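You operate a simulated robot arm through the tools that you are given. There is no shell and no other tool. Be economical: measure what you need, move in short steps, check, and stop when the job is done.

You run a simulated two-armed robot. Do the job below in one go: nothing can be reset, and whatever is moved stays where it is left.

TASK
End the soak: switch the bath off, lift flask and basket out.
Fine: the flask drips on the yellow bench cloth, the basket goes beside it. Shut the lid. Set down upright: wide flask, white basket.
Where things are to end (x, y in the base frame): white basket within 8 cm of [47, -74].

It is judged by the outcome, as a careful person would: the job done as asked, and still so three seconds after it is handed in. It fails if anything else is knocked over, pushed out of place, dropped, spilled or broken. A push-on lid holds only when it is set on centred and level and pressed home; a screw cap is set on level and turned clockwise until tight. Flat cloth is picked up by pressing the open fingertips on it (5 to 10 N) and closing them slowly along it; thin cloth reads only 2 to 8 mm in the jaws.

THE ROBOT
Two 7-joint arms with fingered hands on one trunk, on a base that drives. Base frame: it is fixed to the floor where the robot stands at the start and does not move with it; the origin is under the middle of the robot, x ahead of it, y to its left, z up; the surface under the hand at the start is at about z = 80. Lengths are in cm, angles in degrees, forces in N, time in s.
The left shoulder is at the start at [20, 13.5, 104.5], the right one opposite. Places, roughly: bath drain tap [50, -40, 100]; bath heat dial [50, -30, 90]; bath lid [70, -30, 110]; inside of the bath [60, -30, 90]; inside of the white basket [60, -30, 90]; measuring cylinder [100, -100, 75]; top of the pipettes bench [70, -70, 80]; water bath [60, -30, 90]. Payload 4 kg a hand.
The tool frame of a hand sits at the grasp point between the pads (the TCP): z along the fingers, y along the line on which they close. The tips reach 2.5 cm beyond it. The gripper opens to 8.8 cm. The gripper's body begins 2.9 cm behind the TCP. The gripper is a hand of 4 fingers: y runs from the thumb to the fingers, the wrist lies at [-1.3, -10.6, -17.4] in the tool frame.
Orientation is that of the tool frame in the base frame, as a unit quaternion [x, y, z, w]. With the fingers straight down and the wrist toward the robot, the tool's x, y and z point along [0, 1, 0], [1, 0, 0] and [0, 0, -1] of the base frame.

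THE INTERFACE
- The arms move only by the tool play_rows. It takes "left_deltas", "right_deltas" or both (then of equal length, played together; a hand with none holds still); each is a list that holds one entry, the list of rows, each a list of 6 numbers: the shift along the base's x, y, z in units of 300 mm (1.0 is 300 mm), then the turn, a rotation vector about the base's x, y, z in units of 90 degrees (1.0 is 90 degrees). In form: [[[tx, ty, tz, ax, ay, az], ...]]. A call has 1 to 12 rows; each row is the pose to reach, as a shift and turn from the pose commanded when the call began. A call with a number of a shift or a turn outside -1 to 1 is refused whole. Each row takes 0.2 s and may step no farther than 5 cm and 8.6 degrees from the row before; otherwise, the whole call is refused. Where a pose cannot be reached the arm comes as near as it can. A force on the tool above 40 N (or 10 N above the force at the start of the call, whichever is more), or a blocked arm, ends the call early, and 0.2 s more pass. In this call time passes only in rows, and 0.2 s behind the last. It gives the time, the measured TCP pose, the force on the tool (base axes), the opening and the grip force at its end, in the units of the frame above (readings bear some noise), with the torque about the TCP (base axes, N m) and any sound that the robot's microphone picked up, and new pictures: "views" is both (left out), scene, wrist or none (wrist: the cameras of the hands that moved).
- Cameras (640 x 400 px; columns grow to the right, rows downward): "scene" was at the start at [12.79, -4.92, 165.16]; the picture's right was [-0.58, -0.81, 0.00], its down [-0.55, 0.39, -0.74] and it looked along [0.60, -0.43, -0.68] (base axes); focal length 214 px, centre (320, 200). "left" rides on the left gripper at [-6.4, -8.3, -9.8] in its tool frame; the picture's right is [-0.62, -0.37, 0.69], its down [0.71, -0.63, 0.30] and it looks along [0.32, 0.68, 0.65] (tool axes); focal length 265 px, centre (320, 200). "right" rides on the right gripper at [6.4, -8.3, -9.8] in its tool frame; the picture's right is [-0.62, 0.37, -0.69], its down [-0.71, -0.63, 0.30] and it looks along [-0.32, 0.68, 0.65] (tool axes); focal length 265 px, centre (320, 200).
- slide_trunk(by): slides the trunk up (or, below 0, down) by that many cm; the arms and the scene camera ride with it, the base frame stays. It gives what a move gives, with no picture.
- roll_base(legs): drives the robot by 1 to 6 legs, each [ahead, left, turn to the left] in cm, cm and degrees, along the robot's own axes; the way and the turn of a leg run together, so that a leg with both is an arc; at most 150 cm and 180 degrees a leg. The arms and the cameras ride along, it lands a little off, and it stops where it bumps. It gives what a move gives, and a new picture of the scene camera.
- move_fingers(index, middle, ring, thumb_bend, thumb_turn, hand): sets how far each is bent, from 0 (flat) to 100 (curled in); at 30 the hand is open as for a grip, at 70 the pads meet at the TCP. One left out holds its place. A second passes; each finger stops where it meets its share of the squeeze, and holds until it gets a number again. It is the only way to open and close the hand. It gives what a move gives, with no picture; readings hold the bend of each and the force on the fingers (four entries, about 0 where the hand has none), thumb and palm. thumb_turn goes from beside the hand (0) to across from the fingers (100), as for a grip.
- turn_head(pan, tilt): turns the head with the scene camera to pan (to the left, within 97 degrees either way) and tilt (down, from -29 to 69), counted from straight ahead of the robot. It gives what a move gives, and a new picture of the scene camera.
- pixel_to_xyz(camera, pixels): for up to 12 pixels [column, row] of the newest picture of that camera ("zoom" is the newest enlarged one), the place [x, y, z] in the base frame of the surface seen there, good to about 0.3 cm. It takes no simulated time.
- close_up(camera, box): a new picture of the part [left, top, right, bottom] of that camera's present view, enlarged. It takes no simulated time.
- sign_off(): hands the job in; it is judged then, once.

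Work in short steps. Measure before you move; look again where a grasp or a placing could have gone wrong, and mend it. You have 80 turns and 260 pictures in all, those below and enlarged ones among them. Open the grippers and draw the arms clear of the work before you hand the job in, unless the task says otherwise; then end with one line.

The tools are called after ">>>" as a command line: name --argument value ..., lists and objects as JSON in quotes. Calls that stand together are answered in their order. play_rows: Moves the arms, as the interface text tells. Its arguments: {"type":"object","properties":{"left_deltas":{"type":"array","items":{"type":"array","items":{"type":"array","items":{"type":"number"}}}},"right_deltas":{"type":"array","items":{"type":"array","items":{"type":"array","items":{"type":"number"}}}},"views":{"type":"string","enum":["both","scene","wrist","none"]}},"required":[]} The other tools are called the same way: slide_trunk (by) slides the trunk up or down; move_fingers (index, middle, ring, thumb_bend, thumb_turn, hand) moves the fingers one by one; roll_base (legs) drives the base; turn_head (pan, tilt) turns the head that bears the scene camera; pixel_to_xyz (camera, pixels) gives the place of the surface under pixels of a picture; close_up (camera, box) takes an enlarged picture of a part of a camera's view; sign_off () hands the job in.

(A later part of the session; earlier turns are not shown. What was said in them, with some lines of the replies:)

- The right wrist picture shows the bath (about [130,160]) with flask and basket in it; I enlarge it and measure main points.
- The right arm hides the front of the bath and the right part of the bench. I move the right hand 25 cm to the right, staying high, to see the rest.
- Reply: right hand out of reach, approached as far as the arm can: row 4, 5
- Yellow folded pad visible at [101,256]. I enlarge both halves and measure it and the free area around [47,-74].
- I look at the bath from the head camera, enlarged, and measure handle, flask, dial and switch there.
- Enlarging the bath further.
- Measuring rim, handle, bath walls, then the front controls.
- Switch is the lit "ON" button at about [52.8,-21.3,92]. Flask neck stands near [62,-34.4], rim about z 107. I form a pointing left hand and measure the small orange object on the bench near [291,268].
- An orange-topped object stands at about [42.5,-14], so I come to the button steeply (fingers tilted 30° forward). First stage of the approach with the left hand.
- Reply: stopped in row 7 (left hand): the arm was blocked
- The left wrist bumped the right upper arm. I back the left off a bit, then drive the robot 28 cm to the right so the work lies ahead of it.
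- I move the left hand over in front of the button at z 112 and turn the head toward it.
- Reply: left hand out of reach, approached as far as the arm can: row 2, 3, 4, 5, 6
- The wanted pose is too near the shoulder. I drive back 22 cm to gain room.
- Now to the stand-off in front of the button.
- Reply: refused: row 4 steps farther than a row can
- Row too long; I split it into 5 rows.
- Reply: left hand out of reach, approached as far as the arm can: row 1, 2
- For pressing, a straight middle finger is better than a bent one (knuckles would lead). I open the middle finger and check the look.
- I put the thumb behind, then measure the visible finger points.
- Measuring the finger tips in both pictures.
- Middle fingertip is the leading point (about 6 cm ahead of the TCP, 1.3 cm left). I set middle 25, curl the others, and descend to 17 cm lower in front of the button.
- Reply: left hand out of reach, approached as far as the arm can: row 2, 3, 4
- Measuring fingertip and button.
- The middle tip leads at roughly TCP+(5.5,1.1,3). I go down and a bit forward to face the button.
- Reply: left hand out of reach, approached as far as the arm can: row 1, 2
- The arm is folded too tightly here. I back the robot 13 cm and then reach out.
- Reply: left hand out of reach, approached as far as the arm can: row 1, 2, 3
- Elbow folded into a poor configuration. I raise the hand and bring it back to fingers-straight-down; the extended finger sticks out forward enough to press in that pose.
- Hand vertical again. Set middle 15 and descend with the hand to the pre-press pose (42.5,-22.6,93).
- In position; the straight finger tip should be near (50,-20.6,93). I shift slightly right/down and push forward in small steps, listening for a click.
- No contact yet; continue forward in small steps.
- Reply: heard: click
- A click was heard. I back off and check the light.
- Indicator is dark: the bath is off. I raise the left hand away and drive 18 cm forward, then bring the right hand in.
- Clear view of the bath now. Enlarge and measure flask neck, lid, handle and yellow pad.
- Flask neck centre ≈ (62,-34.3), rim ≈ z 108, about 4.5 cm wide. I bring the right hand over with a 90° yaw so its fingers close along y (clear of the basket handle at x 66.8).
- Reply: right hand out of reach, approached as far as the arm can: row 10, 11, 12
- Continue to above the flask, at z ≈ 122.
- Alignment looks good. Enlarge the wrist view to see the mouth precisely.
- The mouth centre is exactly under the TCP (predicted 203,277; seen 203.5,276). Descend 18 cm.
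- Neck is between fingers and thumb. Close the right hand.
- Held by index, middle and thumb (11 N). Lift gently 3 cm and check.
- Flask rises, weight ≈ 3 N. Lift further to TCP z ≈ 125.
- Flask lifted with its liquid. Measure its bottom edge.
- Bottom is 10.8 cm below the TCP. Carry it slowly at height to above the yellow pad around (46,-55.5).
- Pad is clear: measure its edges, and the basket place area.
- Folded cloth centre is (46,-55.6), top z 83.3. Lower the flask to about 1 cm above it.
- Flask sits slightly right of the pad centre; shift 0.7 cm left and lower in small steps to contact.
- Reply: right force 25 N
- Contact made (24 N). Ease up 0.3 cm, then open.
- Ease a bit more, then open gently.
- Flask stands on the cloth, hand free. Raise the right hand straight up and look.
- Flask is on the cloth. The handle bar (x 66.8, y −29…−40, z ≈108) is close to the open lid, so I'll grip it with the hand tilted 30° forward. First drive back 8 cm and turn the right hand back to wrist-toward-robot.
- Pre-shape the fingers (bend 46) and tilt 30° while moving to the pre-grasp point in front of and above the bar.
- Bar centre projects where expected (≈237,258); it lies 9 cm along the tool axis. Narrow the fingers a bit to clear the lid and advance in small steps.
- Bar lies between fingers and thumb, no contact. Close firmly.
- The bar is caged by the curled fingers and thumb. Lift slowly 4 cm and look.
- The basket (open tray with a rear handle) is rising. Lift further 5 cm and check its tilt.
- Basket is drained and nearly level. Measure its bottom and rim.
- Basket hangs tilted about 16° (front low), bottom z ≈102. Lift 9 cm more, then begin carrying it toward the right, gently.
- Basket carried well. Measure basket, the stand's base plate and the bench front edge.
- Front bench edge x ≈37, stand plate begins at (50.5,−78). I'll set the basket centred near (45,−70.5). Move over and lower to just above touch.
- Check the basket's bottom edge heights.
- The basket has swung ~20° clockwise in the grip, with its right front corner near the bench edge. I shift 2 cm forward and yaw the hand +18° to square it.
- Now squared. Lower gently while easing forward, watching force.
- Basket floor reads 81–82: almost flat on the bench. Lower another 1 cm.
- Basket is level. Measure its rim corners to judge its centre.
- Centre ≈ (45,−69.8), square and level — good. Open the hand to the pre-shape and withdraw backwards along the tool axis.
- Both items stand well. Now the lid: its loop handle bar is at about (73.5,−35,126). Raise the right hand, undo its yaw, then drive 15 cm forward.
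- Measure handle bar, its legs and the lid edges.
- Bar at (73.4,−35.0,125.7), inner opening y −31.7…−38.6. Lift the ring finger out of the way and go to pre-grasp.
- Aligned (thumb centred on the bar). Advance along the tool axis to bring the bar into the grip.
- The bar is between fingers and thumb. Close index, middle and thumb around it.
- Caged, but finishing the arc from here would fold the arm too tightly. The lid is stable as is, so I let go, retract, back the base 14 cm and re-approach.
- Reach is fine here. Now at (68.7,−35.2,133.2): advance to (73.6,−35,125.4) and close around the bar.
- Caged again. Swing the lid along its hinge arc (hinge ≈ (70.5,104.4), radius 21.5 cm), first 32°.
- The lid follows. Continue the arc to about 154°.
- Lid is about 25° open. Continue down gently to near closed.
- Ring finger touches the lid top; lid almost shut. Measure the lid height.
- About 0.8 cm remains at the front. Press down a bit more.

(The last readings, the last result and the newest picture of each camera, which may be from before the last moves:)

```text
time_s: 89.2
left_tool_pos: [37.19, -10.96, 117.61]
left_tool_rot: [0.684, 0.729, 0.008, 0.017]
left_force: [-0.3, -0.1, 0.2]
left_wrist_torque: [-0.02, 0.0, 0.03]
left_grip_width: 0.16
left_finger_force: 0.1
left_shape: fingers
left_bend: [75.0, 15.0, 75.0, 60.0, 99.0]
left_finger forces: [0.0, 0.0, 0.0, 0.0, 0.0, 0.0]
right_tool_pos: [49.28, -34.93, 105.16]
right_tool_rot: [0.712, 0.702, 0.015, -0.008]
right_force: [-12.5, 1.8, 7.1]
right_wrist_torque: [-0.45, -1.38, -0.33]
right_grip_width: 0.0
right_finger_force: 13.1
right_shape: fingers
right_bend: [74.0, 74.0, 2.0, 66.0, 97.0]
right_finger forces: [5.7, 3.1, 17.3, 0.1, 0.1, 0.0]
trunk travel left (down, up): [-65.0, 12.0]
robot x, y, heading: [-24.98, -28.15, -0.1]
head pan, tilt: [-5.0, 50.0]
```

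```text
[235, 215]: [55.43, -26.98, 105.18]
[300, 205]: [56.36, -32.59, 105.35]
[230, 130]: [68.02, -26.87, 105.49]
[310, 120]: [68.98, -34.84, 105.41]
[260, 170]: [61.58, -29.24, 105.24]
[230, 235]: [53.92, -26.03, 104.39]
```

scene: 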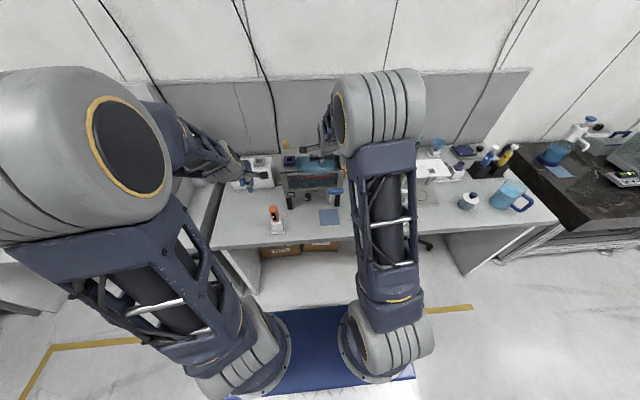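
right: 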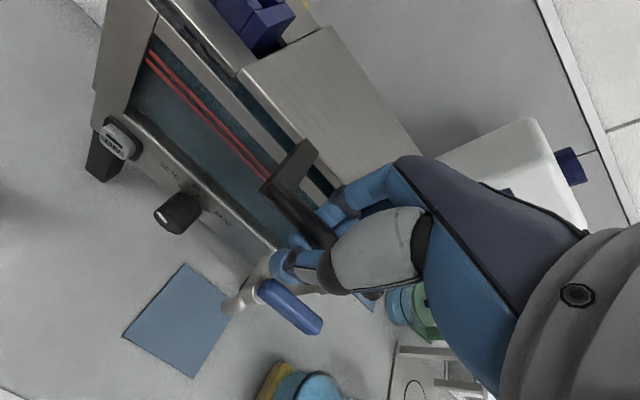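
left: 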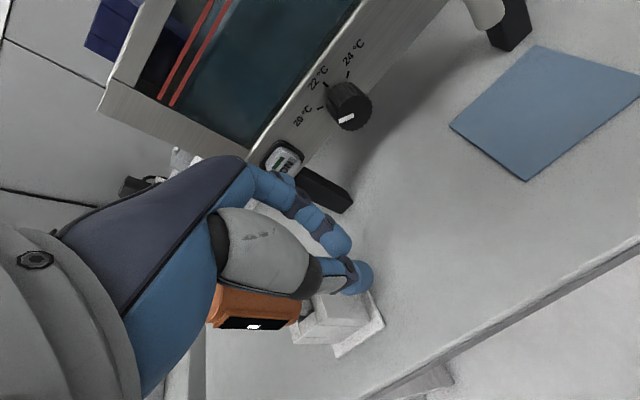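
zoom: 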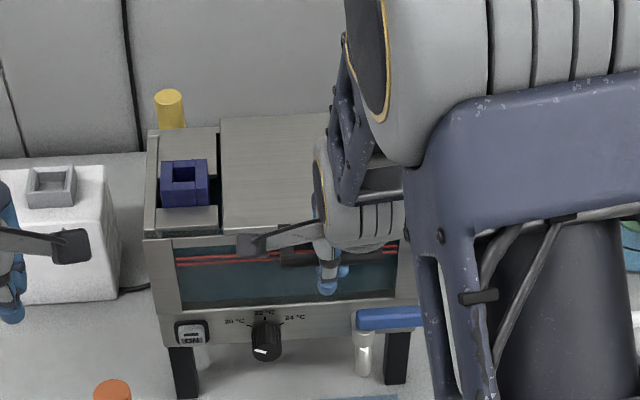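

Lid is flat at 105.3 — shut. Open the fingers part-way and withdraw upward slowly.

>>> play_rows --right_deltas '[[[0.005, 0, 0.01, 0, 0, 0]]]' --views "none"

>>> move_fingers --hand "right" --index 48 --middle 48 --thumb_bend 30

>>> play_rows --right_deltas '[[[0, 0, 0.02, 0, 0, 0], [0, 0, 0.05, 0, 0, 0], [0, 0, 0.08, 0, 0, 0], [0, 0, 0.11, 0, 0, 0]]]' --views "wrist"

>>> close_up --camera "scene" --box '[270, 120, 370, 210]'

```text
time_s: 89.6
left_tool_pos: [37.14, -11.02, 117.69]
left_tool_rot: [0.685, 0.728, 0.008, 0.018]
left_force: [0.7, 0.3, 0.2]
left_wrist_torque: [0.01, 0.01, 0.0]
left_grip_width: 0.14
left_finger_force: 0.1
left_shape: fingers
left_bend: [75.0, 15.0, 75.0, 60.0, 99.0]
left_finger forces: [0.0, 0.0, 0.0, 0.0, 0.0, 0.0]
right_tool_pos: [49.51, -34.81, 105.45]
right_tool_rot: [0.712, 0.702, 0.015, -0.008]
right_force: [-10.5, 2.2, 3.2]
right_wrist_torque: [-0.32, -1.0, -0.24]
right_grip_width: 0.02
right_finger_force: 10.3
right_shape: fingers
right_bend: [74.0, 74.0, 3.0, 66.0, 97.0]
right_finger forces: [4.4, 4.2, 12.6, 0.0, 0.0, 0.1]
trunk travel left (down, up): [-65.0, 12.0]
robot x, y, heading: [-24.56, -27.87, -0.1]
head pan, tilt: [-5.0, 50.0]
```

```text
time_s: 90.6
left_tool_pos: [37.17, -10.97, 117.78]
left_tool_rot: [0.685, 0.728, 0.008, 0.019]
left_force: [-1.4, 0.0, 0.5]
left_wrist_torque: [-0.03, 0.01, -0.01]
left_grip_width: 0.11
left_finger_force: 0.1
left_shape: fingers
left_bend: [75.0, 15.0, 75.0, 60.0, 99.0]
left_finger forces: [0.1, 0.0, 0.0, 0.0, 0.0, 0.0]
right_tool_pos: [49.38, -34.87, 105.63]
right_tool_rot: [0.712, 0.702, 0.015, -0.007]
right_force: [-12.4, -1.1, 8.5]
right_wrist_torque: [-0.14, -0.49, -0.15]
right_grip_width: 6.48
right_finger_force: 8.1
right_shape: fingers
right_bend: [48.0, 56.0, 2.0, 30.0, 97.0]
right_finger forces: [0.0, 12.0, 4.1, 0.2, 0.0, 0.1]
trunk travel left (down, up): [-65.0, 12.0]
robot x, y, heading: [-24.96, -27.68, -0.4]
head pan, tilt: [-5.0, 50.0]
```

```text
time_s: 91.6
left_tool_pos: [37.25, -10.92, 117.74]
left_tool_rot: [0.685, 0.728, 0.007, 0.019]
left_force: [-0.5, -0.7, 0.1]
left_wrist_torque: [-0.03, 0.03, 0.0]
left_grip_width: 0.12
left_finger_force: 0.0
left_shape: fingers
left_bend: [75.0, 15.0, 75.0, 60.0, 99.0]
left_finger forces: [0.0, 0.1, 0.1, 0.0, 0.0, 0.1]
right_tool_pos: [49.52, -34.63, 108.98]
right_tool_rot: [0.712, 0.702, 0.015, -0.007]
right_force: [1.2, 0.5, -0.4]
right_wrist_torque: [0.02, -0.04, -0.01]
right_grip_width: 6.49
right_finger_force: 0.1
right_shape: fingers
right_bend: [48.0, 48.0, 5.0, 30.0, 97.0]
right_finger forces: [0.0, 0.0, 0.0, 0.1, 0.0, 0.0]
trunk travel left (down, up): [-65.0, 12.0]
robot x, y, heading: [-24.65, -27.93, 0.0]
head pan, tilt: [-5.0, 50.0]
```

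right: 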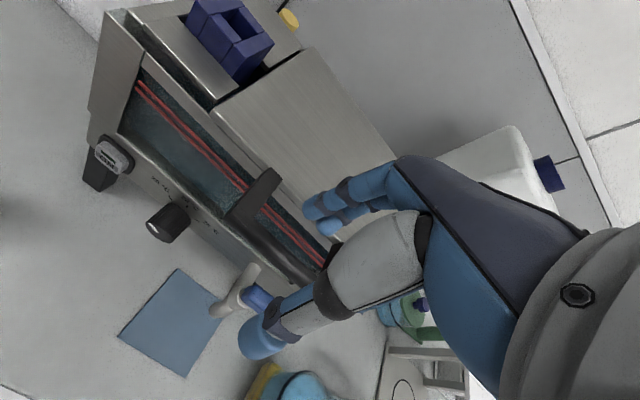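

```text
4.44 times, centred on (320, 165) of scene
```

zoom: 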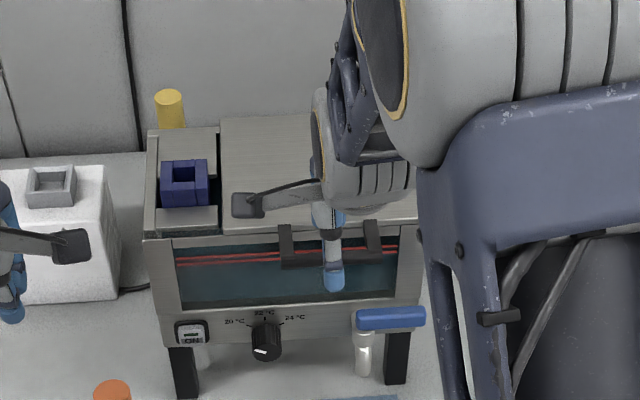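

Lid shut and released. Raise the right hand, draw it back, open both hands, and take a final look.

>>> play_rows --right_deltas '[[[0, 0, 0.13, 0, 0, 0], [0, 0, 0.26, 0, 0, 0], [0, 0, 0.39, 0, 0, 0], [-0.03, 0, 0.52, 0, 0, 0], [-0.08, -0.02, 0.64, 0, 0, 0], [-0.2, -0.05, 0.7, 0, 0, 0], [-0.33, -0.1, 0.73, 0, 0, 0], [-0.4, -0.2, 0.75, 0, 0, 0], [-0.45, -0.32, 0.77, 0, 0, 0]]]' --views "none"

>>> move_fingers --hand "right" --index 30 --middle 30 --ring 30 --thumb_bend 30

>>> move_fingers --hand "left" --index 30 --middle 30 --ring 30 --thumb_bend 30

>>> roll_base --legs '[[-20, 0, 0]]'

>>> close_up --camera "scene" --box '[250, 80, 450, 240]'

```text
time_s: 93.6
left_tool_pos: [37.21, -10.9, 117.82]
left_tool_rot: [0.685, 0.728, 0.008, 0.018]
left_force: [0.1, 0.5, -0.4]
left_wrist_torque: [-0.01, 0.0, 0.02]
left_grip_width: 0.15
left_finger_force: 0.1
left_shape: fingers
left_bend: [75.0, 15.0, 75.0, 60.0, 99.0]
left_finger forces: [0.1, 0.1, 0.0, 0.0, 0.0, 0.0]
right_tool_pos: [35.9, -44.73, 132.04]
right_tool_rot: [0.711, 0.703, 0.014, -0.008]
right_force: [0.3, -0.4, 0.3]
right_wrist_torque: [0.01, -0.01, 0.01]
right_grip_width: 6.5
right_finger_force: 0.0
right_shape: fingers
right_bend: [48.0, 48.0, 5.0, 30.0, 97.0]
right_finger forces: [0.0, 0.0, 0.1, 0.0, 0.0, 0.0]
trunk travel left (down, up): [-65.0, 12.0]
robot x, y, heading: [-24.45, -28.15, -0.0]
head pan, tilt: [-5.0, 50.0]
```

```text
time_s: 94.6
left_tool_pos: [37.17, -11.0, 117.65]
left_tool_rot: [0.685, 0.728, 0.008, 0.019]
left_force: [-0.4, -0.2, -0.4]
left_wrist_torque: [0.0, 0.0, 0.0]
left_grip_width: 0.14
left_finger_force: 0.0
left_shape: fingers
left_bend: [75.0, 15.0, 75.0, 60.0, 99.0]
left_finger forces: [0.0, 0.1, 0.1, 0.0, 0.0, 0.0]
right_tool_pos: [36.03, -44.73, 132.15]
right_tool_rot: [0.711, 0.703, 0.015, -0.008]
right_force: [0.8, 0.5, 0.7]
right_wrist_torque: [-0.03, -0.02, -0.03]
right_grip_width: 8.43
right_finger_force: 0.0
right_shape: fingers
right_bend: [30.0, 30.0, 30.0, 30.0, 97.0]
right_finger forces: [0.1, 0.0, 0.1, 0.0, 0.1, 0.1]
trunk travel left (down, up): [-65.0, 12.0]
robot x, y, heading: [-24.82, -27.66, -0.1]
head pan, tilt: [-5.0, 50.0]
```

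```text
time_s: 95.6
left_tool_pos: [37.16, -10.9, 117.64]
left_tool_rot: [0.685, 0.728, 0.008, 0.019]
left_force: [-0.5, -0.1, 0.3]
left_wrist_torque: [0.01, -0.02, -0.05]
left_grip_width: 8.47
left_finger_force: 0.0
left_shape: fingers
left_bend: [30.0, 30.0, 30.0, 30.0, 96.0]
left_finger forces: [0.0, 0.0, 0.0, 0.2, 0.1, 0.0]
right_tool_pos: [35.93, -44.86, 132.16]
right_tool_rot: [0.712, 0.702, 0.015, -0.008]
right_force: [0.3, 0.0, -0.6]
right_wrist_torque: [0.01, -0.01, -0.03]
right_grip_width: 8.46
right_finger_force: 0.1
right_shape: fingers
right_bend: [30.0, 30.0, 30.0, 30.0, 97.0]
right_finger forces: [0.0, 0.0, 0.0, 0.1, 0.0, 0.0]
trunk travel left (down, up): [-65.0, 12.0]
robot x, y, heading: [-24.87, -28.3, -0.2]
head pan, tilt: [-5.0, 50.0]
```

```text
time_s: 97.2
left_tool_pos: [17.03, -11.07, 117.61]
left_tool_rot: [0.685, 0.729, 0.008, 0.018]
left_force: [0.3, -0.2, 0.3]
left_wrist_torque: [0.0, 0.0, 0.01]
left_grip_width: 8.45
left_finger_force: 0.2
left_shape: fingers
left_bend: [30.0, 30.0, 30.0, 30.0, 96.0]
left_finger forces: [0.0, 0.0, 0.0, 0.1, 0.1, 0.0]
right_tool_pos: [15.72, -44.86, 132.02]
right_tool_rot: [0.712, 0.702, 0.015, -0.007]
right_force: [0.6, -0.2, 0.1]
right_wrist_torque: [0.0, 0.02, -0.03]
right_grip_width: 8.45
right_finger_force: 0.1
right_shape: fingers
right_bend: [30.0, 30.0, 30.0, 30.0, 97.0]
right_finger forces: [0.0, 0.1, 0.0, 0.1, 0.0, 0.0]
trunk travel left (down, up): [-65.0, 12.0]
robot x, y, heading: [-45.22, -28.09, -0.2]
head pan, tilt: [-5.0, 50.0]
```

scene: 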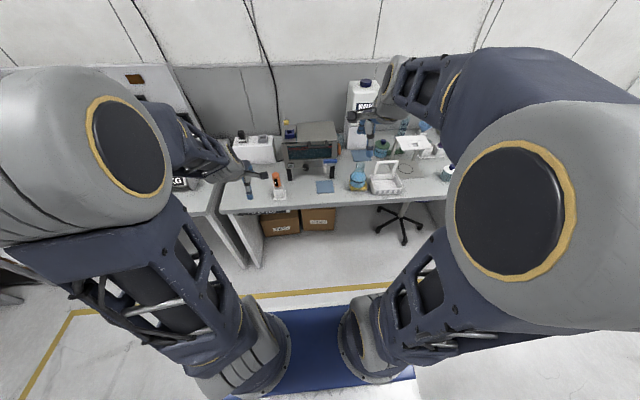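

```text
2.50 times, centred on (350, 160) of scene
```

zoom: 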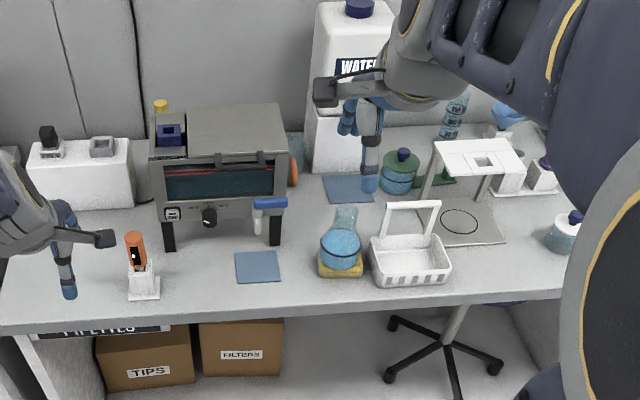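

Everything is in place; a last check that the switch light is off and the lid flat.

>>> close_up --camera "scene" --box '[278, 115, 348, 185]'

```text
5.71 times, centred on (313, 150) of scene
```

zoom: 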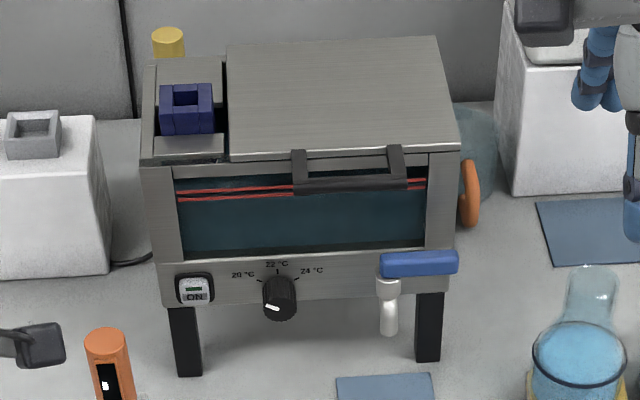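

Switch light is dark, the lid is flat and shut, and the flask and basket stand upright; I hand in.

>>> sign_off

```text
The job is handed in.
```

The soak is ended: the bath is off and its lid is shut. The flask stands upright on the yellow cloth, and the white basket stands level beside it, centred near [45, -70], about 5 cm from the given spot.
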